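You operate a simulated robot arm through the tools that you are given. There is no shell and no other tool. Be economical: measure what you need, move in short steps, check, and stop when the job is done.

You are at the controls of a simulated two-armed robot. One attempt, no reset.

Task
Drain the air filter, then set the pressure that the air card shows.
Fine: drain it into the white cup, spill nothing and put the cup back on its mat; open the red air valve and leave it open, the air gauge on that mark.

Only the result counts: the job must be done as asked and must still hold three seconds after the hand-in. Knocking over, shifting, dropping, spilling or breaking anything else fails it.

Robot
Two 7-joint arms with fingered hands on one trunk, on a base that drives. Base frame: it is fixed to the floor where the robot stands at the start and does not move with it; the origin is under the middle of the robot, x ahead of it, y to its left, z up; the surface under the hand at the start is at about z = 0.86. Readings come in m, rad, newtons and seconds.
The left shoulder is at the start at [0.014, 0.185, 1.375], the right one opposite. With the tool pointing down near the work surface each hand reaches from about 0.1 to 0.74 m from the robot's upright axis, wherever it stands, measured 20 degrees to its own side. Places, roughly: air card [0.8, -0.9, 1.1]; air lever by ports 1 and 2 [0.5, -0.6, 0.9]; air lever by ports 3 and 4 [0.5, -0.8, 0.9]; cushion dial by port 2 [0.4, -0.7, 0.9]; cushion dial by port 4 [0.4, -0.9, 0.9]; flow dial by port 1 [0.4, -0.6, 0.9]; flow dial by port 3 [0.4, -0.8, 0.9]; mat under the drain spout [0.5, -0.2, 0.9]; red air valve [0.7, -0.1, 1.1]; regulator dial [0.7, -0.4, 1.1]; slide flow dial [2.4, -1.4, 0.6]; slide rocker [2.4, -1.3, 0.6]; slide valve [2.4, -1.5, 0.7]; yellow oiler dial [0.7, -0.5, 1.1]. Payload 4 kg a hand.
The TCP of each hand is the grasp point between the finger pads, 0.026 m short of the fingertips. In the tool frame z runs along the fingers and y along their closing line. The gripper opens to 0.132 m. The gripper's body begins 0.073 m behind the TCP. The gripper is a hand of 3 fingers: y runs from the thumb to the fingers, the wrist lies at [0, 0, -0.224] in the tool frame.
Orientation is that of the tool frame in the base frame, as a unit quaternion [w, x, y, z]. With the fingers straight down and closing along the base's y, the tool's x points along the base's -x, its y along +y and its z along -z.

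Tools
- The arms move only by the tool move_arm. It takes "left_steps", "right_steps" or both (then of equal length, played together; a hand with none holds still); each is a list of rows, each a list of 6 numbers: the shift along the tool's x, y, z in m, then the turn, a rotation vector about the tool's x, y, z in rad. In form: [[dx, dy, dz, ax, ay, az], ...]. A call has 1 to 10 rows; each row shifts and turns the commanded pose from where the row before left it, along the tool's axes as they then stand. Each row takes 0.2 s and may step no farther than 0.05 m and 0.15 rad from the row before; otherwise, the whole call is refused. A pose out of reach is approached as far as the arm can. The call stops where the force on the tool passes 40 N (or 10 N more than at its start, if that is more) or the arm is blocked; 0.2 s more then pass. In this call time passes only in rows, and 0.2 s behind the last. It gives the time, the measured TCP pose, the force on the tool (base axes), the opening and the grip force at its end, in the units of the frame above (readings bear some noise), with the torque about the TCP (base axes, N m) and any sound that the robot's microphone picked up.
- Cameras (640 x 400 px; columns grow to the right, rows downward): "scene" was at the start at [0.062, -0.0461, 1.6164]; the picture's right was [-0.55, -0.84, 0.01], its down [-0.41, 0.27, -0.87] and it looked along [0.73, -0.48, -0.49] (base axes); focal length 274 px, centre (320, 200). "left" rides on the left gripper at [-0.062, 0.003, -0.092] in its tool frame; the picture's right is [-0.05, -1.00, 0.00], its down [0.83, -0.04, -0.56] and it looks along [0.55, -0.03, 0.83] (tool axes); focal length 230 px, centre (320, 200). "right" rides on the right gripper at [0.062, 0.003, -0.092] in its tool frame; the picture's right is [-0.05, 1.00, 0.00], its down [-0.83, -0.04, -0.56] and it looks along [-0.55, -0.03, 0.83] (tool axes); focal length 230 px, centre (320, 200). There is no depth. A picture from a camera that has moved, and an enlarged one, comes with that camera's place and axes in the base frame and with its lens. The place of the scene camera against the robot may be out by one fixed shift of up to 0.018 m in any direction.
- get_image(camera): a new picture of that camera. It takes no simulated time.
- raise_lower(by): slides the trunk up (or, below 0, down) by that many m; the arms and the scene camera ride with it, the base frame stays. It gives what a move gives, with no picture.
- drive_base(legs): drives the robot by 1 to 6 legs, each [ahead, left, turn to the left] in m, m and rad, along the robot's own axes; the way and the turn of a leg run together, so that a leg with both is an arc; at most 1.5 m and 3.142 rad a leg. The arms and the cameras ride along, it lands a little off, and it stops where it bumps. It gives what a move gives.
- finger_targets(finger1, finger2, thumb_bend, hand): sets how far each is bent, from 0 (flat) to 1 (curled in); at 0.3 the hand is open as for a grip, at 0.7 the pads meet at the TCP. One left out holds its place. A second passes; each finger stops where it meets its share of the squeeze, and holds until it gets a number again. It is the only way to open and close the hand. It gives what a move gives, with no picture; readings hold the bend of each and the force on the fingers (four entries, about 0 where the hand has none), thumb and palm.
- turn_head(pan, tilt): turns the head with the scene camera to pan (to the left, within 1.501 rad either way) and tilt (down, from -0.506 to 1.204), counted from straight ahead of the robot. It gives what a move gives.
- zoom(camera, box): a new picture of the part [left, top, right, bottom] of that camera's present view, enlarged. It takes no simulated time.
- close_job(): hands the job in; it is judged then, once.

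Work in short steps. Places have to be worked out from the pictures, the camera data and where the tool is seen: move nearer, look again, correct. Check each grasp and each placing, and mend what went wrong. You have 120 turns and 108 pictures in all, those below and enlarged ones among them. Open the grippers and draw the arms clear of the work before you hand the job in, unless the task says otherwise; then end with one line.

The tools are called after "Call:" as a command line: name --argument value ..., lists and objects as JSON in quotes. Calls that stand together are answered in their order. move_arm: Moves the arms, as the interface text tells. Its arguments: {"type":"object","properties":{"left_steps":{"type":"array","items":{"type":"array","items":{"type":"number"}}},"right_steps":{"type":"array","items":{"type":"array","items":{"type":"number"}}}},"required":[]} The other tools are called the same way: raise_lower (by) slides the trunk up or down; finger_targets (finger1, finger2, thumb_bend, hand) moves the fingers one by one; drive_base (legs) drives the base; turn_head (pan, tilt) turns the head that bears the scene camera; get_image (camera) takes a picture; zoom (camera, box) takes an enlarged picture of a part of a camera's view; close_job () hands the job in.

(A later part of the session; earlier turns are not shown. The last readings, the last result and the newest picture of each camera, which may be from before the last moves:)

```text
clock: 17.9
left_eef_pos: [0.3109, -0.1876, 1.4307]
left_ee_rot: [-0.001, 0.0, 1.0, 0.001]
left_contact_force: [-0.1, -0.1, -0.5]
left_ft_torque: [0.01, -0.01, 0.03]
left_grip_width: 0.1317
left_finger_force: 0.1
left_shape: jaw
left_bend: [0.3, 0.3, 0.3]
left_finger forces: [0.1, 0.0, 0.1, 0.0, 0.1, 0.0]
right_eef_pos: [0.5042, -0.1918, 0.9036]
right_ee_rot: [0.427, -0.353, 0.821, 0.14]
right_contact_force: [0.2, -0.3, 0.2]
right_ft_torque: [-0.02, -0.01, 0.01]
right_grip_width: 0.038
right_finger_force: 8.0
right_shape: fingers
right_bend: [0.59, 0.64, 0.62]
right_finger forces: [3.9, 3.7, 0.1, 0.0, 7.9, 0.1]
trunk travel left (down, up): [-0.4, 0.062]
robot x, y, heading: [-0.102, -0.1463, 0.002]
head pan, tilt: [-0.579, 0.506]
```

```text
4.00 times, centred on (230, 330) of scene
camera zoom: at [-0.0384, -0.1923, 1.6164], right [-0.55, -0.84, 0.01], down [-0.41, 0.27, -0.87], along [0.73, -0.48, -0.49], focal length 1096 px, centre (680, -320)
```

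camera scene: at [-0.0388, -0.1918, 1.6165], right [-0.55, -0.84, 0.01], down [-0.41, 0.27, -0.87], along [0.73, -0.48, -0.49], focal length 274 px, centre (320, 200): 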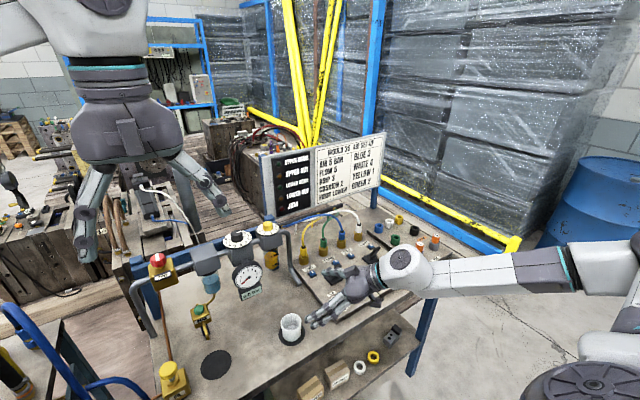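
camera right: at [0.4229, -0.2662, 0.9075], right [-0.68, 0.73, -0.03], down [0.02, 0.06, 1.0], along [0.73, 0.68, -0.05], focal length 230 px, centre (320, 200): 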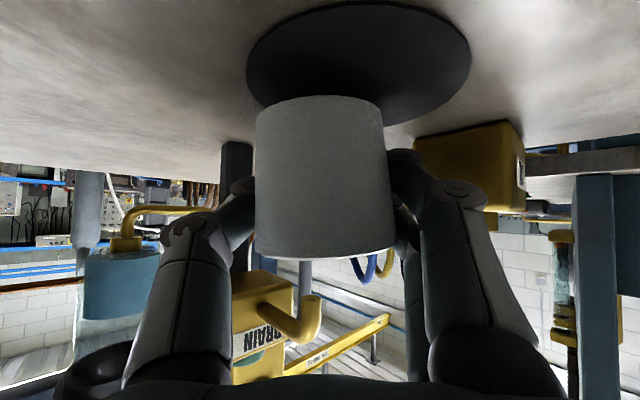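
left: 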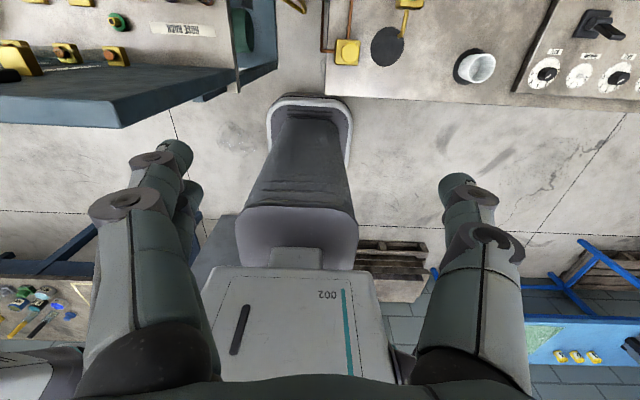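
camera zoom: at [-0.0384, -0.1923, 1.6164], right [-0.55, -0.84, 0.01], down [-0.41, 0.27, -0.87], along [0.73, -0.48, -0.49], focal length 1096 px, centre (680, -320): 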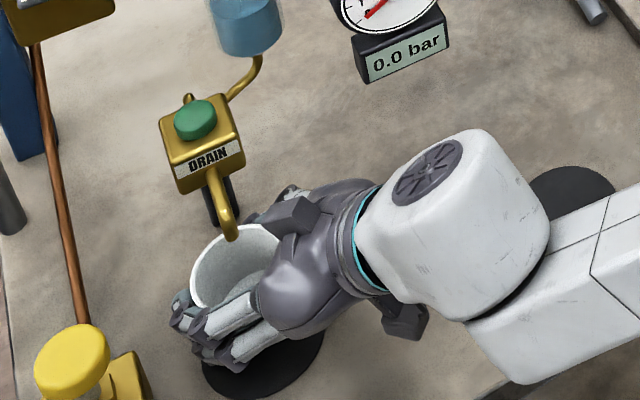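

The spout is now over the cup's middle. I lower the cup onto the mat, keep hold of it, and close the left hand's fingers so it can press the button.

Call:
move_arm --right_steps '[[0.0068, 0.0005, 0.005, 0, 0, 0]]'

Call:
finger_targets --hand "left" --finger1 0.7 --finger2 0.7 --thumb_bend 0.7

Call:
get_image --camera "right"

Call:
get_image --camera "left"

```text
clock: 18.3
left_eef_pos: [0.3106, -0.1865, 1.432]
left_ee_rot: [0.0, 0.0, 1.0, 0.0]
left_contact_force: [-0.1, -0.9, -0.1]
left_ft_torque: [0.02, 0.0, 0.0]
left_grip_width: 0.1321
left_finger_force: 0.1
left_shape: jaw
left_bend: [0.3, 0.3, 0.3]
left_finger forces: [0.1, 0.0, 0.1, 0.0, 0.1, 0.0]
right_eef_pos: [0.5033, -0.1921, 0.8949]
right_ee_rot: [0.427, -0.354, 0.82, 0.142]
right_contact_force: [-0.4, 0.5, 1.8]
right_ft_torque: [0.07, 0.03, 0.01]
right_grip_width: 0.038
right_finger_force: 8.3
right_shape: fingers
right_bend: [0.59, 0.64, 0.62]
right_finger forces: [4.4, 3.6, 0.0, 0.0, 8.0, 0.0]
trunk travel left (down, up): [-0.4, 0.062]
robot x, y, heading: [-0.1006, -0.1485, -0.002]
head pan, tilt: [-0.579, 0.506]
```

```text
clock: 19.3
left_eef_pos: [0.3112, -0.1863, 1.4321]
left_ee_rot: [0.0, 0.0, 1.0, 0.0]
left_contact_force: [-0.6, 0.2, 0.4]
left_ft_torque: [0.0, -0.02, -0.04]
left_grip_width: 0.0061
left_finger_force: 0.1
left_shape: fingers
left_bend: [0.7, 0.7, 0.7]
left_finger forces: [0.1, 0.1, 0.1, 0.1, 0.1, 0.0]
right_eef_pos: [0.5026, -0.1927, 0.8941]
right_ee_rot: [0.427, -0.353, 0.82, 0.141]
right_contact_force: [1.3, 0.1, 4.2]
right_ft_torque: [0.1, 0.03, -0.03]
right_grip_width: 0.0383
right_finger_force: 8.0
right_shape: fingers
right_bend: [0.59, 0.64, 0.62]
right_finger forces: [4.4, 3.2, 0.1, 0.0, 8.4, 0.0]
trunk travel left (down, up): [-0.4, 0.062]
robot x, y, heading: [-0.0996, -0.147, 0.0]
head pan, tilt: [-0.579, 0.506]
```

```text
72 pictures are left
camera right: at [0.4231, -0.2659, 0.8998], right [-0.68, 0.73, -0.03], down [0.02, 0.06, 1.0], along [0.73, 0.68, -0.05], focal length 230 px, centre (320, 200)
```

right: 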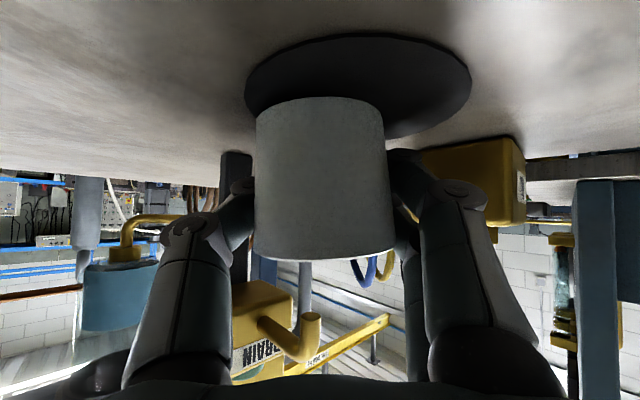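

```text
71 pictures are left
camera left: at [0.3721, -0.1834, 1.5243], right [0.05, -1.0, 0.0], down [-0.83, -0.04, 0.55], along [-0.55, -0.03, -0.83], focal length 230 px, centre (320, 200)
```

left: 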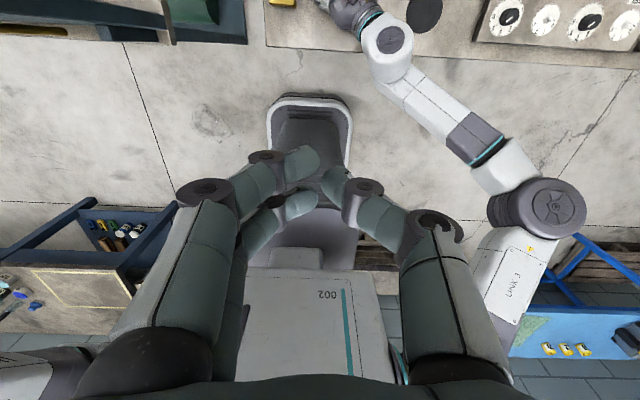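

The cup rests on the mat while held. I bring the left hand over the button, with its fingertips about 4.5 cm above it.

Call:
move_arm --left_steps '[[-0.0252, -0.0011, 0.0372, 0, 0, 0], [-0.0252, -0.0011, 0.0372, 0, 0, 0], [-0.0252, -0.0011, 0.0372, 0, 0, 0], [-0.0252, -0.0011, 0.0372, 0, 0, 0], [-0.0252, -0.0011, 0.0372, 0, 0, 0], [-0.0252, -0.0011, 0.0372, 0, 0, 0], [-0.0252, -0.0011, 0.0372, 0, 0, 0], [-0.0252, -0.0011, 0.0372, 0, 0, 0], [-0.0252, -0.0011, 0.0372, 0, 0, 0], [-0.0252, -0.0011, 0.0372, 0, 0, 0]]'

Call:
get_image --camera "left"

Call:
get_image --camera "scene"

```text
clock: 21.5
left_eef_pos: [0.5521, -0.1945, 1.0609]
left_ee_rot: [0.001, 0.001, 1.0, 0.001]
left_contact_force: [0.6, -0.2, 1.1]
left_ft_torque: [-0.02, 0.0, 0.0]
left_grip_width: 0.0061
left_finger_force: 0.0
left_shape: fingers
left_bend: [0.7, 0.7, 0.7]
left_finger forces: [0.0, 0.0, 0.0, 0.1, 0.1, 0.0]
left hand out of reach, approached as far as the arm can: row 10
right_eef_pos: [0.5038, -0.1908, 0.8953]
right_ee_rot: [0.428, -0.354, 0.82, 0.141]
right_contact_force: [1.4, 0.5, 2.6]
right_ft_torque: [0.06, 0.06, 0.0]
right_grip_width: 0.0376
right_finger_force: 7.4
right_shape: fingers
right_bend: [0.6, 0.64, 0.62]
right_finger forces: [4.5, 3.1, 0.1, 0.0, 7.6, 0.1]
trunk travel left (down, up): [-0.4, 0.062]
robot x, y, heading: [-0.1025, -0.1461, -0.002]
head pan, tilt: [-0.579, 0.506]
```

```text
70 pictures are left
camera left: at [0.6137, -0.1921, 1.153], right [0.05, -1.0, 0.0], down [-0.83, -0.04, 0.55], along [-0.55, -0.03, -0.83], focal length 230 px, centre (320, 200)
```

left: 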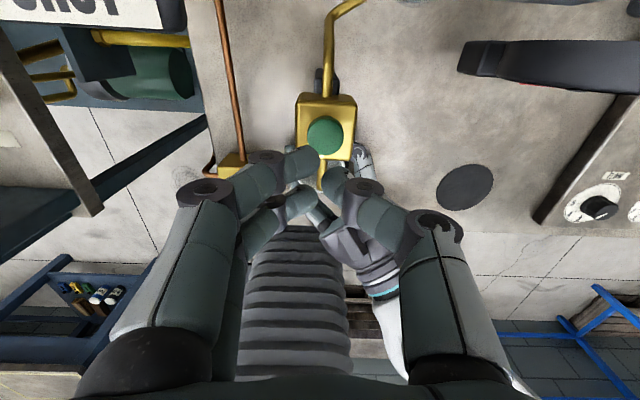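

```text
69 pictures are left
camera scene: at [-0.0392, -0.1939, 1.6163], right [-0.55, -0.84, 0.0], down [-0.41, 0.27, -0.87], along [0.73, -0.48, -0.49], focal length 274 px, centre (320, 200)
```

scene: 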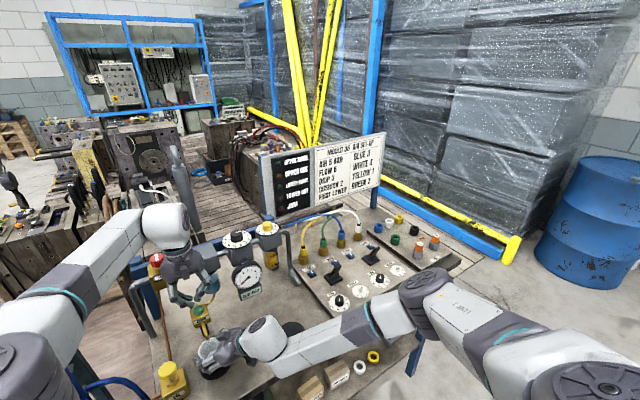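

Vertical reach ends at x 0.552 and the button is at (0.5625, -0.198). I tilt the left hand forward by 0.35 rad so the wrist stays closer.

Call:
move_arm --left_steps '[[0, -0.001, 0, 0, -0.117, 0], [0, -0.001, 0, 0, -0.117, 0], [0, -0.001, 0, 0, -0.117, 0]]'

Call:
get_image --camera "left"

```text
clock: 22.3
left_eef_pos: [0.5525, -0.1963, 1.0624]
left_ee_rot: [0.175, 0.001, 0.985, -0.001]
left_contact_force: [-0.3, -0.2, 0.6]
left_ft_torque: [-0.04, -0.01, -0.02]
left_grip_width: 0.0062
left_finger_force: 0.1
left_shape: fingers
left_bend: [0.7, 0.7, 0.7]
left_finger forces: [0.0, 0.1, 0.1, 0.0, 0.0, 0.1]
right_eef_pos: [0.5025, -0.1906, 0.8938]
right_ee_rot: [0.427, -0.353, 0.821, 0.14]
right_contact_force: [0.4, -1.1, 2.2]
right_ft_torque: [0.05, 0.03, -0.04]
right_grip_width: 0.0372
right_finger_force: 7.1
right_shape: fingers
right_bend: [0.6, 0.64, 0.62]
right_finger forces: [3.8, 2.9, 0.1, 0.0, 7.7, 0.0]
trunk travel left (down, up): [-0.4, 0.062]
robot x, y, heading: [-0.0979, -0.1521, 0.002]
head pan, tilt: [-0.579, 0.506]
```

```text
68 pictures are left
camera left: at [0.5781, -0.1935, 1.1699], right [0.05, -1.0, 0.02], down [-0.97, -0.04, 0.23], along [-0.23, -0.03, -0.97], focal length 230 px, centre (320, 200)
```

left: 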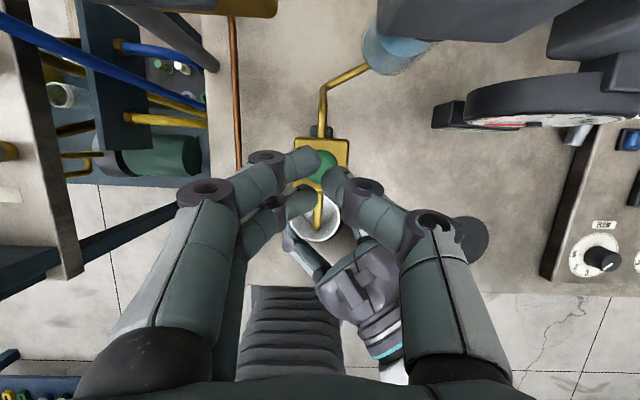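

The top-down view confirms the spout ends over the cup's middle. I move the left fingertips to just above the button.

Call:
move_arm --left_steps '[[0.0087, -0.001, 0.034, 0, 0, 0]]'

Call:
zoom --camera "left" --box '[240, 110, 400, 250]'

Call:
zoom --camera "scene" --box '[140, 240, 280, 380]'

```text
clock: 22.7
left_eef_pos: [0.5561, -0.1992, 1.027]
left_ee_rot: [0.175, 0.0, 0.985, 0.0]
left_contact_force: [-0.9, -0.5, 1.5]
left_ft_torque: [0.04, 0.07, 0.02]
left_grip_width: 0.0061
left_finger_force: 0.7
left_shape: fingers
left_bend: [0.7, 0.7, 0.7]
left_finger forces: [0.0, 1.8, 0.0, 0.0, 0.1, 0.1]
right_eef_pos: [0.5024, -0.1911, 0.8934]
right_ee_rot: [0.426, -0.354, 0.82, 0.141]
right_contact_force: [0.6, -0.1, 1.3]
right_ft_torque: [0.05, 0.01, -0.03]
right_grip_width: 0.0371
right_finger_force: 7.6
right_shape: fingers
right_bend: [0.6, 0.64, 0.62]
right_finger forces: [4.3, 3.1, 0.0, 0.1, 7.5, 0.0]
trunk travel left (down, up): [-0.4, 0.062]
robot x, y, heading: [-0.1011, -0.1489, 0.004]
head pan, tilt: [-0.579, 0.506]
```

```text
2.86 times, centred on (320, 180) of left
camera zoom: at [0.5824, -0.1956, 1.1339], right [0.05, -1.0, 0.02], down [-0.97, -0.04, 0.23], along [-0.23, -0.03, -0.97], focal length 657 px, centre (320, 257)
```

zoom: 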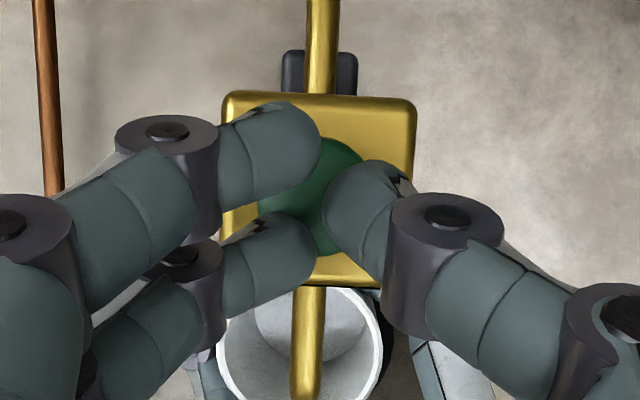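

```text
2.86 times, centred on (210, 310) of scene
camera zoom: at [-0.0387, -0.1927, 1.6164], right [-0.55, -0.84, 0.01], down [-0.41, 0.27, -0.87], along [0.73, -0.48, -0.49], focal length 783 px, centre (634, -114)
```

zoom: 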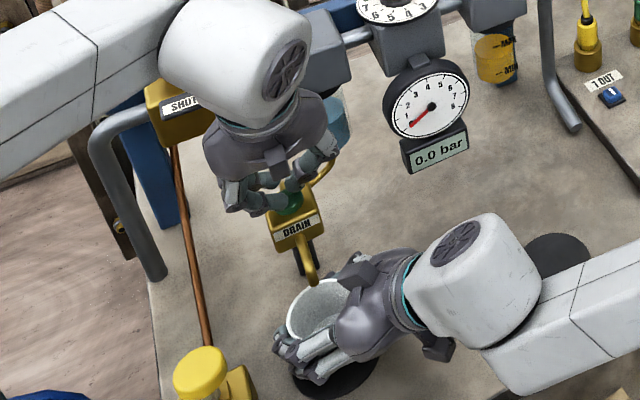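

Finger 2 is already touching, so the button top is near z 1.0. I press straight down in small steps.

Call:
move_arm --left_steps '[[0.0017, 0.001, 0.0047, 0, 0, 0], [0.0017, 0.001, 0.0047, 0, 0, 0]]'

Call:
zoom --camera "left" --box '[240, 110, 400, 250]'

```text
clock: 23.3
left_eef_pos: [0.5558, -0.1961, 1.0184]
left_ee_rot: [0.178, 0.0, 0.984, -0.002]
left_contact_force: [0.2, 1.7, 17.3]
left_ft_torque: [-0.01, 0.06, 0.0]
left_grip_width: 0.0061
left_finger_force: 9.2
left_shape: fingers
left_bend: [0.7, 0.72, 0.7]
left_finger forces: [0.0, 11.5, 0.0, 0.1, 6.1, 0.0]
right_eef_pos: [0.5015, -0.1913, 0.8963]
right_ee_rot: [0.427, -0.355, 0.82, 0.14]
right_contact_force: [-0.4, -0.2, -1.1]
right_ft_torque: [-0.02, -0.01, -0.02]
right_grip_width: 0.0371
right_finger_force: 7.6
right_shape: fingers
right_bend: [0.6, 0.64, 0.62]
right_finger forces: [3.9, 3.4, 0.1, 0.0, 7.4, 0.0]
trunk travel left (down, up): [-0.4, 0.062]
robot x, y, heading: [-0.1006, -0.1488, -0.003]
head pan, tilt: [-0.579, 0.506]
heard: click
```

```text
2.86 times, centred on (320, 180) of left
camera zoom: at [0.5811, -0.1927, 1.1277], right [0.05, -1.0, 0.02], down [-0.97, -0.04, 0.23], along [-0.23, -0.03, -0.97], focal length 657 px, centre (320, 257)
```

zoom: 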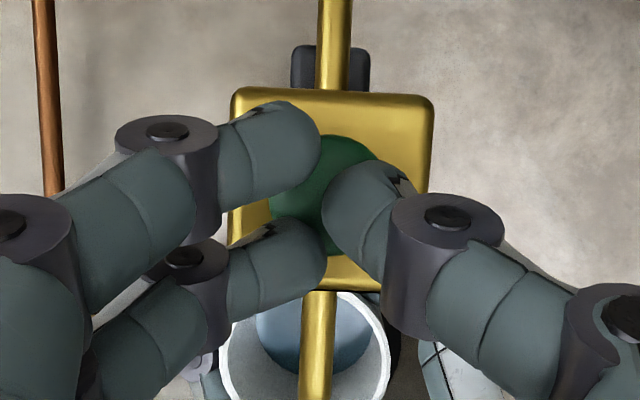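

I heard a click and the cup bottom has turned blue, so it is draining. I hold the press and watch the bowl level.

Call:
move_arm --left_steps '[[0, 0, 0, 0, 0, 0], [0, 0, 0, 0, 0, 0], [0, 0, 0, 0, 0, 0], [0, 0, 0, 0, 0, 0], [0, 0, 0, 0, 0, 0]]'

Call:
get_image --camera "left"

Call:
zoom --camera "scene" --box '[180, 260, 260, 380]'

```text
clock: 24.5
left_eef_pos: [0.5538, -0.1956, 1.0192]
left_ee_rot: [0.176, 0.0, 0.984, 0.0]
left_contact_force: [-0.5, -0.4, 25.8]
left_ft_torque: [-0.08, -0.04, -0.03]
left_grip_width: 0.0055
left_finger_force: 13.0
left_shape: fingers
left_bend: [0.7, 0.72, 0.7]
left_finger forces: [0.0, 13.3, 0.1, 0.0, 12.9, 0.0]
right_eef_pos: [0.5015, -0.1919, 0.8961]
right_ee_rot: [0.428, -0.353, 0.82, 0.14]
right_contact_force: [0.3, -0.3, -0.3]
right_ft_torque: [0.03, -0.01, 0.0]
right_grip_width: 0.0371
right_finger_force: 7.7
right_shape: fingers
right_bend: [0.6, 0.64, 0.62]
right_finger forces: [3.9, 3.3, 0.0, 0.1, 7.4, 0.1]
trunk travel left (down, up): [-0.4, 0.062]
robot x, y, heading: [-0.1036, -0.1463, -0.007]
head pan, tilt: [-0.579, 0.506]
```

```text
64 pictures are left
camera left: at [0.58, -0.1933, 1.1269], right [0.05, -1.0, 0.02], down [-0.97, -0.04, 0.23], along [-0.23, -0.03, -0.97], focal length 230 px, centre (320, 200)
```

left: 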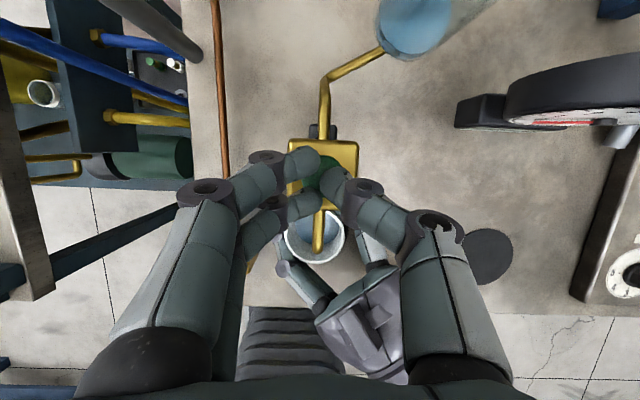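

```text
3.33 times, centred on (220, 320) of scene
camera zoom: at [-0.0422, -0.1918, 1.6166], right [-0.55, -0.84, 0.0], down [-0.41, 0.27, -0.87], along [0.73, -0.48, -0.49], focal length 914 px, centre (653, -200)
```

zoom: 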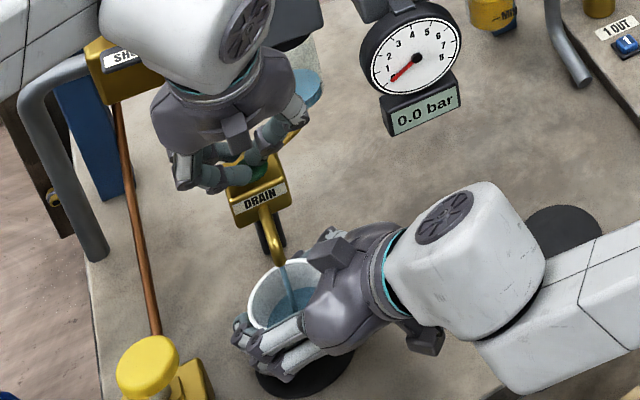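

A clear stream is falling into the cup. I keep holding.

Call:
move_arm --left_steps '[[0, 0, 0, 0, 0, 0], [0, 0, 0, 0, 0, 0], [0, 0, 0, 0, 0, 0], [0, 0, 0, 0, 0, 0], [0, 0, 0, 0, 0, 0], [0, 0, 0, 0, 0, 0], [0, 0, 0, 0, 0, 0]]'

Call:
zoom --camera "scene" --box '[180, 260, 260, 380]'

```text
clock: 26.1
left_eef_pos: [0.5559, -0.1962, 1.0196]
left_ee_rot: [0.176, 0.0, 0.984, 0.001]
left_contact_force: [-0.7, -1.2, 26.7]
left_ft_torque: [-0.16, -0.01, -0.03]
left_grip_width: 0.0058
left_finger_force: 13.1
left_shape: fingers
left_bend: [0.7, 0.72, 0.7]
left_finger forces: [0.1, 11.5, 0.1, 0.0, 15.0, 0.0]
right_eef_pos: [0.5009, -0.1906, 0.8962]
right_ee_rot: [0.429, -0.353, 0.82, 0.14]
right_contact_force: [0.5, -1.0, 0.1]
right_ft_torque: [-0.02, -0.02, 0.02]
right_grip_width: 0.0371
right_finger_force: 7.6
right_shape: fingers
right_bend: [0.6, 0.64, 0.62]
right_finger forces: [3.9, 3.2, 0.0, 0.0, 7.5, 0.0]
trunk travel left (down, up): [-0.4, 0.062]
robot x, y, heading: [-0.0992, -0.1458, 0.001]
head pan, tilt: [-0.579, 0.506]
```

```text
3.33 times, centred on (220, 320) of scene
camera zoom: at [-0.0424, -0.192, 1.6166], right [-0.55, -0.84, 0.0], down [-0.41, 0.27, -0.87], along [0.73, -0.48, -0.49], focal length 914 px, centre (653, -200)
```

zoom: 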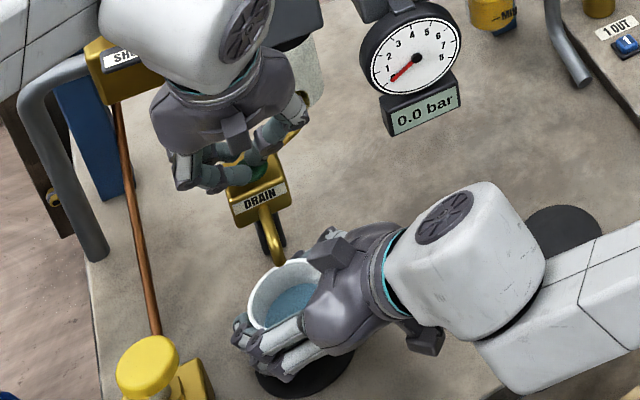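

The bowl is empty and the stream has stopped. I hold another second, then lift the left hand off the button.

Call:
move_arm --left_steps '[[0, 0, 0, 0, 0, 0], [0, 0, 0, 0, 0, 0], [0, 0, 0, 0, 0, 0], [0, 0, 0, 0, 0, 0], [-0.005, 0, -0.015, 0, 0, 0], [-0.01, 0, -0.03, 0, 0, 0], [0.03, 0, -0.04, 0, 0, 0], [0.03, 0, -0.04, 0, 0, 0]]'

Call:
get_image --camera "left"

Call:
zoom --camera "scene" --box '[180, 240, 280, 380]'

```text
clock: 27.9
left_eef_pos: [0.47, -0.1959, 1.1185]
left_ee_rot: [0.175, 0.0, 0.985, 0.001]
left_contact_force: [-0.4, -0.1, 0.0]
left_ft_torque: [0.0, -0.03, 0.02]
left_grip_width: 0.0057
left_finger_force: 0.1
left_shape: fingers
left_bend: [0.7, 0.7, 0.7]
left_finger forces: [0.1, 0.0, 0.0, 0.0, 0.0, 0.1]
right_eef_pos: [0.5023, -0.1914, 0.8943]
right_ee_rot: [0.427, -0.354, 0.82, 0.14]
right_contact_force: [0.0, 0.2, 0.0]
right_ft_torque: [0.02, 0.02, 0.0]
right_grip_width: 0.0366
right_finger_force: 6.9
right_shape: fingers
right_bend: [0.6, 0.64, 0.62]
right_finger forces: [3.8, 3.1, 0.0, 0.0, 7.0, 0.1]
trunk travel left (down, up): [-0.4, 0.062]
robot x, y, heading: [-0.1024, -0.1485, 0.001]
head pan, tilt: [-0.579, 0.506]
```

```text
61 pictures are left
camera left: at [0.4959, -0.1929, 1.2265], right [0.05, -1.0, 0.02], down [-0.97, -0.04, 0.23], along [-0.23, -0.03, -0.97], focal length 230 px, centre (320, 200)
```

left: 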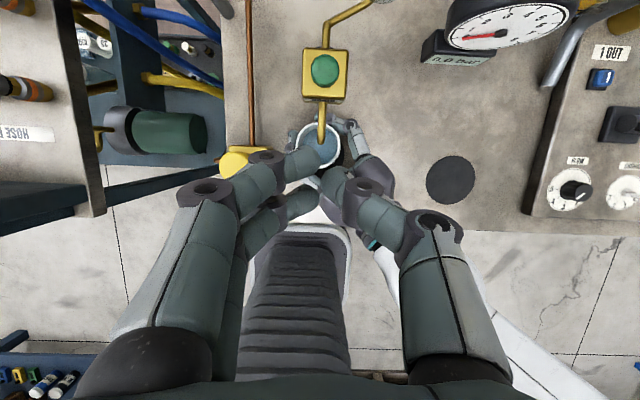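

```text
2.86 times, centred on (230, 310) of scene
camera zoom: at [-0.0402, -0.1917, 1.6165], right [-0.55, -0.84, 0.01], down [-0.41, 0.27, -0.87], along [0.73, -0.48, -0.49], focal length 783 px, centre (577, -114)
```

zoom: 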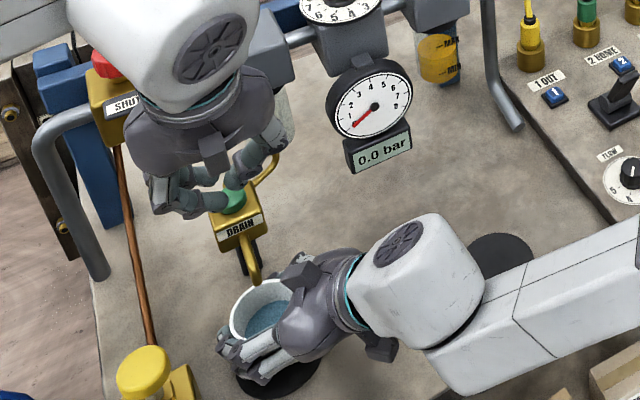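

The button popped back and the cup holds the water. I lift slightly and carry the cup back along the same path in gentle steps.

Call:
move_arm --right_steps '[[-0.004, 0, -0.003, 0, 0, 0], [0.0047, -0.0034, -0.0059, 0, 0, 0], [0.007, -0.0051, -0.0089, 0, 0, 0], [0.0071, -0.0052, -0.0089, 0, 0, 0], [0.01, -0.0105, -0.0122, 0, 0, 0], [0.01, -0.0105, -0.0122, 0, 0, 0], [0.01, -0.0105, -0.0122, 0, 0, 0], [0.01, -0.0105, -0.0122, 0, 0, 0], [0.01, -0.0105, -0.0122, 0, 0, 0], [0.006, -0.0063, -0.0073, 0, 0, 0]]'

Call:
zoom --camera "scene" --box '[180, 240, 340, 380]'

```text
clock: 30.1
left_eef_pos: [0.4708, -0.1969, 1.1179]
left_ee_rot: [0.174, 0.0, 0.985, -0.001]
left_contact_force: [0.1, 0.3, -0.8]
left_ft_torque: [0.01, 0.04, -0.04]
left_grip_width: 0.0059
left_finger_force: 0.1
left_shape: fingers
left_bend: [0.7, 0.7, 0.7]
left_finger forces: [0.0, 0.1, 0.0, 0.1, 0.1, 0.0]
right_eef_pos: [0.4688, -0.326, 0.8976]
right_ee_rot: [0.427, -0.355, 0.82, 0.141]
right_contact_force: [0.3, -0.4, -1.0]
right_ft_torque: [-0.01, 0.0, -0.02]
right_grip_width: 0.0365
right_finger_force: 6.8
right_shape: fingers
right_bend: [0.6, 0.64, 0.62]
right_finger forces: [3.8, 3.3, 0.1, 0.0, 7.0, 0.1]
trunk travel left (down, up): [-0.4, 0.062]
robot x, y, heading: [-0.1008, -0.1435, 0.001]
head pan, tilt: [-0.579, 0.506]
```

```text
2.86 times, centred on (260, 310) of scene
camera zoom: at [-0.0388, -0.1923, 1.6164], right [-0.55, -0.84, 0.01], down [-0.41, 0.27, -0.87], along [0.73, -0.48, -0.49], focal length 783 px, centre (491, -114)
```

zoom: 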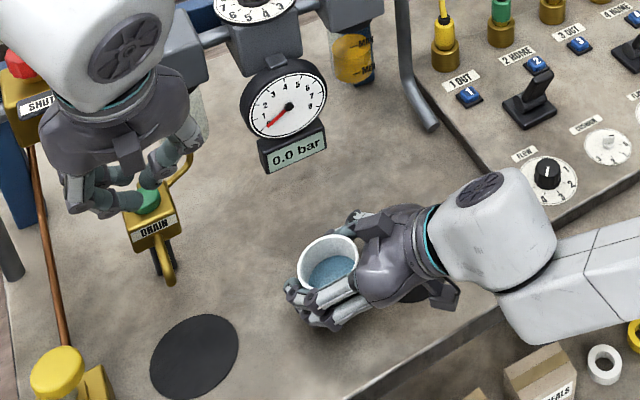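

The cup is level and nothing has spilled. I carry on to the original mat.

Call:
move_arm --right_steps '[[0.0065, -0.0092, -0.012, 0, 0, 0], [0.008, -0.0092, -0.0112, 0, 0, 0], [0.0085, -0.0092, -0.011, 0, 0, 0], [0.0085, -0.0092, -0.011, 0, 0, 0], [0.0045, -0.0046, -0.0055, 0, 0, 0], [0.0042, -0.0046, -0.0054, 0, 0, 0]]'

Call:
get_image --camera "right"

Call:
zoom --camera "scene" --box '[220, 270, 360, 390]'

```text
clock: 31.5
left_eef_pos: [0.471, -0.1976, 1.1182]
left_ee_rot: [0.175, 0.0, 0.985, 0.0]
left_contact_force: [-0.6, 0.1, 0.2]
left_ft_torque: [-0.02, 0.03, -0.04]
left_grip_width: 0.0063
left_finger_force: 0.1
left_shape: fingers
left_bend: [0.7, 0.7, 0.7]
left_finger forces: [0.0, 0.0, 0.1, 0.1, 0.0, 0.0]
right_eef_pos: [0.4531, -0.4068, 0.9029]
right_ee_rot: [0.426, -0.353, 0.821, 0.141]
right_contact_force: [0.0, -0.3, -0.8]
right_ft_torque: [0.04, 0.0, 0.04]
right_grip_width: 0.0363
right_finger_force: 7.1
right_shape: fingers
right_bend: [0.6, 0.64, 0.62]
right_finger forces: [3.7, 3.2, 0.0, 0.0, 6.9, 0.0]
trunk travel left (down, up): [-0.4, 0.062]
robot x, y, heading: [-0.1016, -0.1432, -0.0]
head pan, tilt: [-0.579, 0.506]
```

```text
58 pictures are left
camera right: at [0.3731, -0.4818, 0.9083], right [-0.68, 0.73, -0.03], down [0.02, 0.06, 1.0], along [0.73, 0.68, -0.05], focal length 230 px, centre (320, 200)
```

right: 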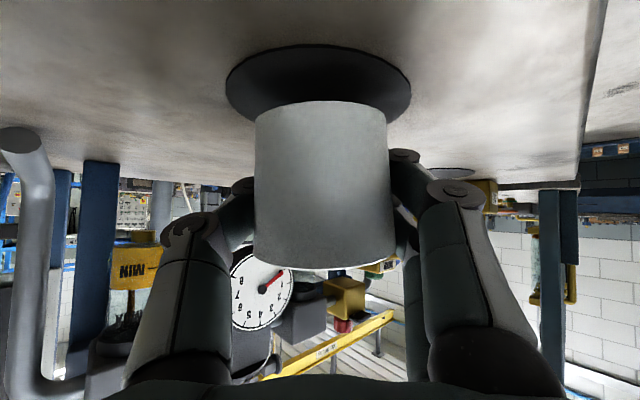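

```text
3.33 times, centred on (290, 330) of scene
camera zoom: at [-0.0387, -0.1923, 1.6164], right [-0.55, -0.84, 0.01], down [-0.41, 0.27, -0.87], along [0.73, -0.48, -0.49], focal length 914 px, centre (420, -233)
```

zoom: 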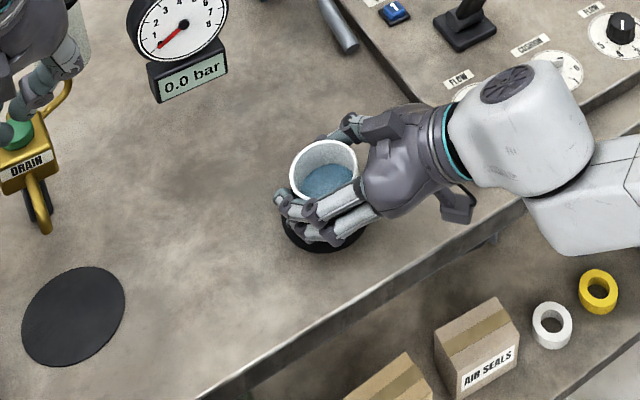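

The cup is over its mat. I set it down softly.

Call:
move_arm --right_steps '[[0.0035, 0.0005, 0.002, 0, 0, 0], [0.0033, 0.0008, 0.002, 0, 0, 0]]'

Call:
zoom --camera "right" --box '[200, 40, 440, 280]'

```text
clock: 32.1
left_eef_pos: [0.4723, -0.1962, 1.118]
left_ee_rot: [0.175, 0.0, 0.985, 0.0]
left_contact_force: [-0.8, -0.2, 0.6]
left_ft_torque: [-0.01, 0.01, 0.01]
left_grip_width: 0.0059
left_finger_force: 0.1
left_shape: fingers
left_bend: [0.7, 0.7, 0.7]
left_finger forces: [0.0, 0.0, 0.0, 0.0, 0.1, 0.0]
right_eef_pos: [0.4525, -0.4073, 0.8951]
right_ee_rot: [0.427, -0.353, 0.82, 0.14]
right_contact_force: [-0.1, 0.3, -1.1]
right_ft_torque: [0.0, -0.04, 0.06]
right_grip_width: 0.0368
right_finger_force: 6.5
right_shape: fingers
right_bend: [0.6, 0.64, 0.62]
right_finger forces: [3.7, 3.3, 0.1, 0.0, 6.9, 0.1]
trunk travel left (down, up): [-0.4, 0.062]
robot x, y, heading: [-0.1016, -0.1454, 0.003]
head pan, tilt: [-0.579, 0.506]
```

```text
1.67 times, centred on (320, 160) of right
camera zoom: at [0.3721, -0.4815, 0.9001], right [-0.68, 0.73, -0.03], down [0.02, 0.06, 1.0], along [0.73, 0.68, -0.05], focal length 384 px, centre (320, 267)
```

zoom: 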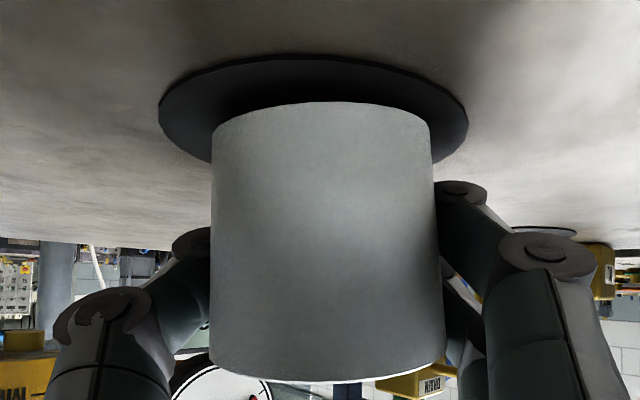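

No contact yet, so I lower 2 mm more and check for it.

Call:
move_arm --right_steps '[[0.0016, 0, 0.0012, 0, 0, 0]]'

```text
clock: 32.5
left_eef_pos: [0.4718, -0.1963, 1.1178]
left_ee_rot: [0.175, 0.0, 0.985, 0.0]
left_contact_force: [0.6, -0.2, 0.3]
left_ft_torque: [0.02, 0.0, -0.01]
left_grip_width: 0.0059
left_finger_force: 0.0
left_shape: fingers
left_bend: [0.7, 0.7, 0.7]
left_finger forces: [0.0, 0.1, 0.0, 0.1, 0.0, 0.0]
right_eef_pos: [0.452, -0.4078, 0.8931]
right_ee_rot: [0.427, -0.353, 0.821, 0.14]
right_contact_force: [-0.3, 0.1, 1.5]
right_ft_torque: [0.03, 0.03, 0.01]
right_grip_width: 0.0367
right_finger_force: 7.0
right_shape: fingers
right_bend: [0.6, 0.64, 0.62]
right_finger forces: [4.0, 2.9, 0.0, 0.0, 6.9, 0.0]
trunk travel left (down, up): [-0.4, 0.062]
robot x, y, heading: [-0.1012, -0.1457, 0.001]
head pan, tilt: [-0.579, 0.506]
```

Light contact (about 1.5 N), so the cup is on the mat. I open the fingers in two stages, starting gently.

Call:
finger_targets --hand "right" --finger1 0.55 --finger2 0.58 --thumb_bend 0.58

Call:
finger_targets --hand "right" --finger1 0.32 --finger2 0.32 --thumb_bend 0.32

Call:
get_image --camera "right"

```text
clock: 33.5
left_eef_pos: [0.4718, -0.1974, 1.1187]
left_ee_rot: [0.175, 0.0, 0.985, 0.0]
left_contact_force: [0.3, 0.5, 0.2]
left_ft_torque: [-0.01, -0.02, -0.03]
left_grip_width: 0.0057
left_finger_force: 0.1
left_shape: fingers
left_bend: [0.7, 0.7, 0.7]
left_finger forces: [0.1, 0.1, 0.1, 0.1, 0.1, 0.0]
right_eef_pos: [0.4524, -0.4057, 0.8936]
right_ee_rot: [0.427, -0.354, 0.82, 0.14]
right_contact_force: [2.6, -1.0, 8.8]
right_ft_torque: [0.23, 0.04, -0.03]
right_grip_width: 0.042
right_finger_force: 4.5
right_shape: fingers
right_bend: [0.59, 0.57, 0.57]
right_finger forces: [8.2, 0.0, 0.1, 0.0, 0.2, 0.1]
trunk travel left (down, up): [-0.4, 0.062]
robot x, y, heading: [-0.1055, -0.1429, 0.003]
head pan, tilt: [-0.579, 0.506]
```

```text
clock: 34.5
left_eef_pos: [0.4693, -0.1979, 1.1187]
left_ee_rot: [0.176, 0.0, 0.984, 0.0]
left_contact_force: [0.6, 0.1, 0.7]
left_ft_torque: [-0.02, -0.04, 0.01]
left_grip_width: 0.0061
left_finger_force: 0.1
left_shape: fingers
left_bend: [0.7, 0.7, 0.7]
left_finger forces: [0.0, 0.1, 0.1, 0.1, 0.0, 0.0]
right_eef_pos: [0.4523, -0.4063, 0.8947]
right_ee_rot: [0.428, -0.353, 0.82, 0.14]
right_contact_force: [5.0, -3.2, 18.0]
right_ft_torque: [0.71, 0.28, -0.11]
right_grip_width: 0.1077
right_finger_force: 8.8
right_shape: fingers
right_bend: [0.54, 0.32, 0.32]
right_finger forces: [17.4, 0.1, 0.1, 0.1, 0.0, 0.0]
trunk travel left (down, up): [-0.4, 0.062]
robot x, y, heading: [-0.1015, -0.1454, -0.001]
head pan, tilt: [-0.579, 0.506]
```

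```text
55 pictures are left
camera right: at [0.3725, -0.4817, 0.8999], right [-0.68, 0.73, -0.03], down [0.01, 0.06, 1.0], along [0.73, 0.68, -0.05], focal length 230 px, centre (320, 200)
```

right: 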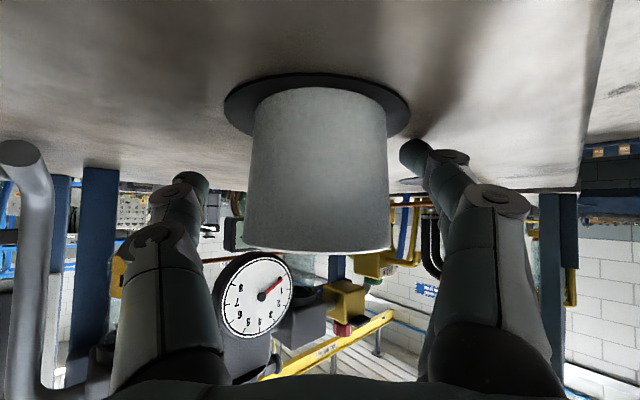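

The lower finger (finger 1) is pressing on the table as it opens, at about 18 N. I raise the hand a little so it can open freely.

Call:
move_arm --right_steps '[[-0.004, 0, -0.003, 0, 0, 0], [-0.006, 0, -0.0045, 0, 0, 0], [-0.006, 0, -0.0045, 0, 0, 0]]'

Call:
get_image --camera "right"

```text
clock: 35.3
left_eef_pos: [0.4713, -0.1971, 1.118]
left_ee_rot: [0.174, 0.0, 0.985, 0.0]
left_contact_force: [-0.3, -0.8, -0.2]
left_ft_torque: [0.02, -0.02, 0.01]
left_grip_width: 0.0061
left_finger_force: 0.0
left_shape: fingers
left_bend: [0.7, 0.7, 0.7]
left_finger forces: [0.0, 0.0, 0.0, 0.0, 0.0, 0.1]
right_eef_pos: [0.4504, -0.4062, 0.9126]
right_ee_rot: [0.425, -0.355, 0.82, 0.142]
right_contact_force: [-0.4, -0.2, 0.3]
right_ft_torque: [0.0, 0.01, -0.03]
right_grip_width: 0.1277
right_finger_force: 0.1
right_shape: fingers
right_bend: [0.32, 0.32, 0.32]
right_finger forces: [0.0, 0.0, 0.0, 0.1, 0.1, 0.0]
trunk travel left (down, up): [-0.4, 0.062]
robot x, y, heading: [-0.0985, -0.1472, 0.002]
head pan, tilt: [-0.579, 0.506]
```

```text
54 pictures are left
camera right: at [0.3705, -0.4804, 0.9184], right [-0.68, 0.73, -0.03], down [0.02, 0.06, 1.0], along [0.73, 0.68, -0.05], focal length 230 px, centre (320, 200)
```

right: 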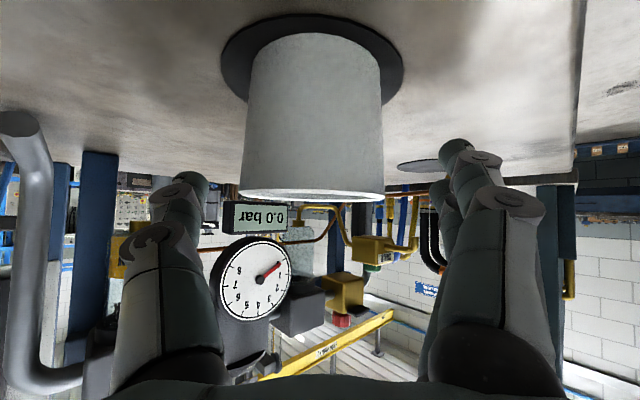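

The hand is free and the cup stands on its mat. I back straight out along the tool axis.

Call:
move_arm --right_steps '[[0, 0, -0.03, 0, 0, 0], [0, 0, -0.035, 0, 0, 0], [0, 0, -0.04, 0, 0, 0], [0, 0, -0.045, 0, 0, 0]]'

Call:
zoom --camera "scene" --box '[160, 210, 360, 390]'

```text
clock: 36.3
left_eef_pos: [0.4697, -0.1972, 1.1192]
left_ee_rot: [0.176, 0.0, 0.984, 0.0]
left_contact_force: [-0.5, 0.4, 0.8]
left_ft_torque: [-0.02, -0.03, 0.0]
left_grip_width: 0.0063
left_finger_force: 0.0
left_shape: fingers
left_bend: [0.7, 0.7, 0.7]
left_finger forces: [0.1, 0.1, 0.1, 0.1, 0.0, 0.1]
right_eef_pos: [0.358, -0.485, 1.0025]
right_ee_rot: [0.426, -0.354, 0.821, 0.141]
right_contact_force: [-0.3, 0.3, -0.1]
right_ft_torque: [0.02, -0.02, -0.03]
right_grip_width: 0.1279
right_finger_force: 0.0
right_shape: fingers
right_bend: [0.32, 0.32, 0.32]
right_finger forces: [0.1, 0.0, 0.1, 0.0, 0.1, 0.1]
trunk travel left (down, up): [-0.4, 0.062]
robot x, y, heading: [-0.1, -0.1484, 0.002]
head pan, tilt: [-0.579, 0.506]
```

```text
2.22 times, centred on (260, 300) of scene
camera zoom: at [-0.04, -0.1914, 1.6165], right [-0.55, -0.84, 0.01], down [-0.41, 0.27, -0.87], along [0.73, -0.48, -0.49], focal length 609 px, centre (453, -22)
```

zoom: 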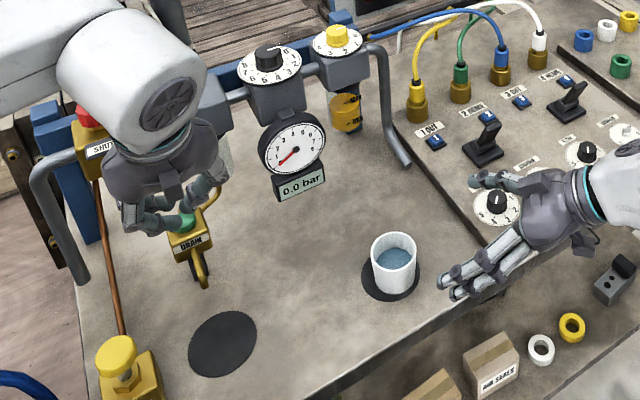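

The cup stands on its mat with the water in it. I put the red knob near (0.661, -0.141, 1.12) and the regulator knob near (0.662, -0.352, 1.11), both on vertical axes. I raise both hands before driving.

Call:
move_arm --left_steps '[[-0.003, 0, -0.037, 0, 0.07, 0], [-0.003, 0, -0.037, 0, 0.07, 0], [-0.003, 0, -0.037, 0, 0.07, 0], [-0.003, 0, -0.037, 0, 0.07, 0], [-0.003, 0, -0.037, 0, 0.07, 0]]' --right_steps '[[-0.035, 0, -0.03, 0, 0, 0], [-0.035, 0, -0.03, 0, 0, 0], [-0.035, 0, -0.03, 0, 0, 0], [-0.035, 0, -0.03, 0.05, 0.1, 0.04], [-0.035, 0, -0.03, 0.05, 0.1, 0.04]]'

Call:
finger_targets --hand "left" --finger1 0.4 --finger2 0.4 --thumb_bend 0.4

```text
clock: 37.5
left_eef_pos: [0.4448, -0.1926, 1.3024]
left_ee_rot: [0.0, 0.0, 1.0, -0.001]
left_contact_force: [0.0, 1.2, 0.2]
left_ft_torque: [-0.04, -0.03, 0.01]
left_grip_width: 0.0062
left_finger_force: 0.1
left_shape: fingers
left_bend: [0.7, 0.7, 0.7]
left_finger forces: [0.1, 0.0, 0.1, 0.0, 0.0, 0.0]
right_eef_pos: [0.3404, -0.4784, 1.2317]
right_ee_rot: [0.353, -0.311, 0.879, 0.079]
right_contact_force: [1.1, -0.2, 0.2]
right_ft_torque: [-0.03, 0.02, 0.0]
right_grip_width: 0.1277
right_finger_force: 0.1
right_shape: fingers
right_bend: [0.32, 0.32, 0.32]
right_finger forces: [0.0, 0.0, 0.1, 0.0, 0.0, 0.0]
trunk travel left (down, up): [-0.4, 0.062]
robot x, y, heading: [-0.1036, -0.1422, 0.007]
head pan, tilt: [-0.579, 0.506]
```

```text
clock: 38.5
left_eef_pos: [0.4448, -0.1969, 1.302]
left_ee_rot: [0.001, 0.0, 1.0, 0.0]
left_contact_force: [-0.2, 0.1, 0.1]
left_ft_torque: [-0.02, -0.02, 0.02]
left_grip_width: 0.1007
left_finger_force: 0.0
left_shape: fingers
left_bend: [0.4, 0.4, 0.4]
left_finger forces: [0.0, 0.0, 0.0, 0.1, 0.1, 0.0]
right_eef_pos: [0.3409, -0.4825, 1.2292]
right_ee_rot: [0.354, -0.311, 0.878, 0.08]
right_contact_force: [0.2, 0.5, 0.8]
right_ft_torque: [-0.01, 0.01, 0.0]
right_grip_width: 0.1281
right_finger_force: 0.0
right_shape: fingers
right_bend: [0.32, 0.32, 0.32]
right_finger forces: [0.0, 0.1, 0.1, 0.0, 0.0, 0.1]
trunk travel left (down, up): [-0.4, 0.062]
robot x, y, heading: [-0.0951, -0.1447, -0.002]
head pan, tilt: [-0.579, 0.506]
```

Next I rotate the right hand back to vertical, then drive forward 0.1 m.

Call:
move_arm --right_steps '[[0, 0, 0, 0.021, 0.0925, 0.0813], [0, 0, 0, 0.021, 0.0925, 0.0813], [0, 0, 0, 0.021, 0.0925, 0.0813], [0, 0, 0, 0.021, 0.0925, 0.0813], [0, 0, 0, 0.021, 0.0925, 0.0813], [0, 0, 0, 0.021, 0.0925, 0.0813], [0, 0, 0, 0.021, 0.0925, 0.0813], [0, 0, 0, 0.021, 0.0925, 0.0813]]'

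Call:
drive_base --legs '[[0.1, 0, 0]]'

Call:
turn_head --pan -0.2 --tilt 0.6

Call:
get_image --camera "scene"

Call:
get_image --camera "right"

```text
clock: 40.3
left_eef_pos: [0.4476, -0.1968, 1.3007]
left_ee_rot: [0.0, 0.0, 1.0, 0.0]
left_contact_force: [1.0, 0.3, -0.9]
left_ft_torque: [-0.03, -0.05, 0.01]
left_grip_width: 0.1007
left_finger_force: 0.2
left_shape: fingers
left_bend: [0.4, 0.4, 0.4]
left_finger forces: [0.0, 0.0, 0.0, 0.0, 0.1, 0.1]
right_eef_pos: [0.3428, -0.4812, 1.232]
right_ee_rot: [-0.003, 0.002, 1.0, 0.0]
right_contact_force: [-0.7, 0.5, 0.1]
right_ft_torque: [0.0, 0.04, -0.01]
right_grip_width: 0.1278
right_finger_force: 0.0
right_shape: fingers
right_bend: [0.32, 0.32, 0.32]
right_finger forces: [0.1, 0.0, 0.0, 0.1, 0.1, 0.1]
trunk travel left (down, up): [-0.4, 0.062]
robot x, y, heading: [-0.1014, -0.1465, 0.002]
head pan, tilt: [-0.579, 0.506]
```

```text
clock: 41.5
left_eef_pos: [0.5412, -0.1947, 1.3048]
left_ee_rot: [0.003, 0.0, 1.0, 0.0]
left_contact_force: [-0.6, 0.4, 1.2]
left_ft_torque: [0.03, -0.01, 0.0]
left_grip_width: 0.1008
left_finger_force: 0.1
left_shape: fingers
left_bend: [0.4, 0.4, 0.4]
left_finger forces: [0.0, 0.0, 0.0, 0.0, 0.1, 0.1]
right_eef_pos: [0.4379, -0.4823, 1.2346]
right_ee_rot: [0.001, 0.0, 1.0, 0.0]
right_contact_force: [-0.4, 0.2, 0.1]
right_ft_torque: [-0.02, -0.04, 0.0]
right_grip_width: 0.128
right_finger_force: 0.1
right_shape: fingers
right_bend: [0.32, 0.32, 0.32]
right_finger forces: [0.0, 0.1, 0.1, 0.0, 0.0, 0.0]
trunk travel left (down, up): [-0.4, 0.062]
robot x, y, heading: [-0.0025, -0.1472, 0.005]
head pan, tilt: [-0.579, 0.506]
```

```text
clock: 42.3
left_eef_pos: [0.5482, -0.196, 1.3006]
left_ee_rot: [0.0, -0.001, 1.0, 0.0]
left_contact_force: [1.2, -0.1, -0.7]
left_ft_torque: [-0.03, 0.03, 0.0]
left_grip_width: 0.101
left_finger_force: 0.0
left_shape: fingers
left_bend: [0.4, 0.4, 0.4]
left_finger forces: [0.0, 0.0, 0.1, 0.1, 0.1, 0.0]
right_eef_pos: [0.4451, -0.4828, 1.2306]
right_ee_rot: [-0.003, 0.0, 1.0, 0.0]
right_contact_force: [-0.1, 0.5, -0.6]
right_ft_torque: [0.0, 0.01, 0.01]
right_grip_width: 0.128
right_finger_force: 0.0
right_shape: fingers
right_bend: [0.32, 0.32, 0.32]
right_finger forces: [0.1, 0.1, 0.1, 0.0, 0.0, 0.0]
trunk travel left (down, up): [-0.4, 0.062]
robot x, y, heading: [-0.001, -0.1445, -0.004]
head pan, tilt: [-0.201, 0.6]
```

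```text
52 pictures are left
camera scene: at [0.0743, -0.16, 1.6076], right [-0.2, -0.98, 0.0], down [-0.56, 0.11, -0.82], along [0.8, -0.16, -0.58], focal length 274 px, centre (320, 200)
```

scene: 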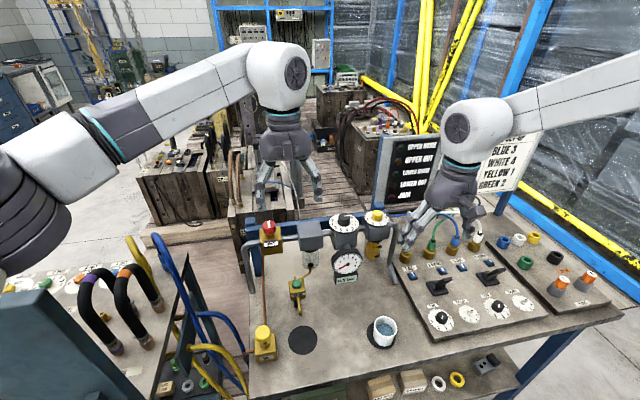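

```text
51 pictures are left
camera right: at [0.3842, -0.4779, 1.3238], right [0.05, 1.0, 0.0], down [0.83, -0.04, 0.55], along [0.55, -0.03, -0.83], focal length 230 px, centre (320, 200)
```

right: 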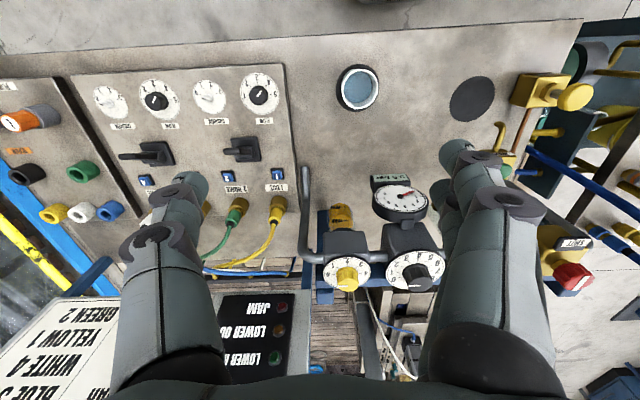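

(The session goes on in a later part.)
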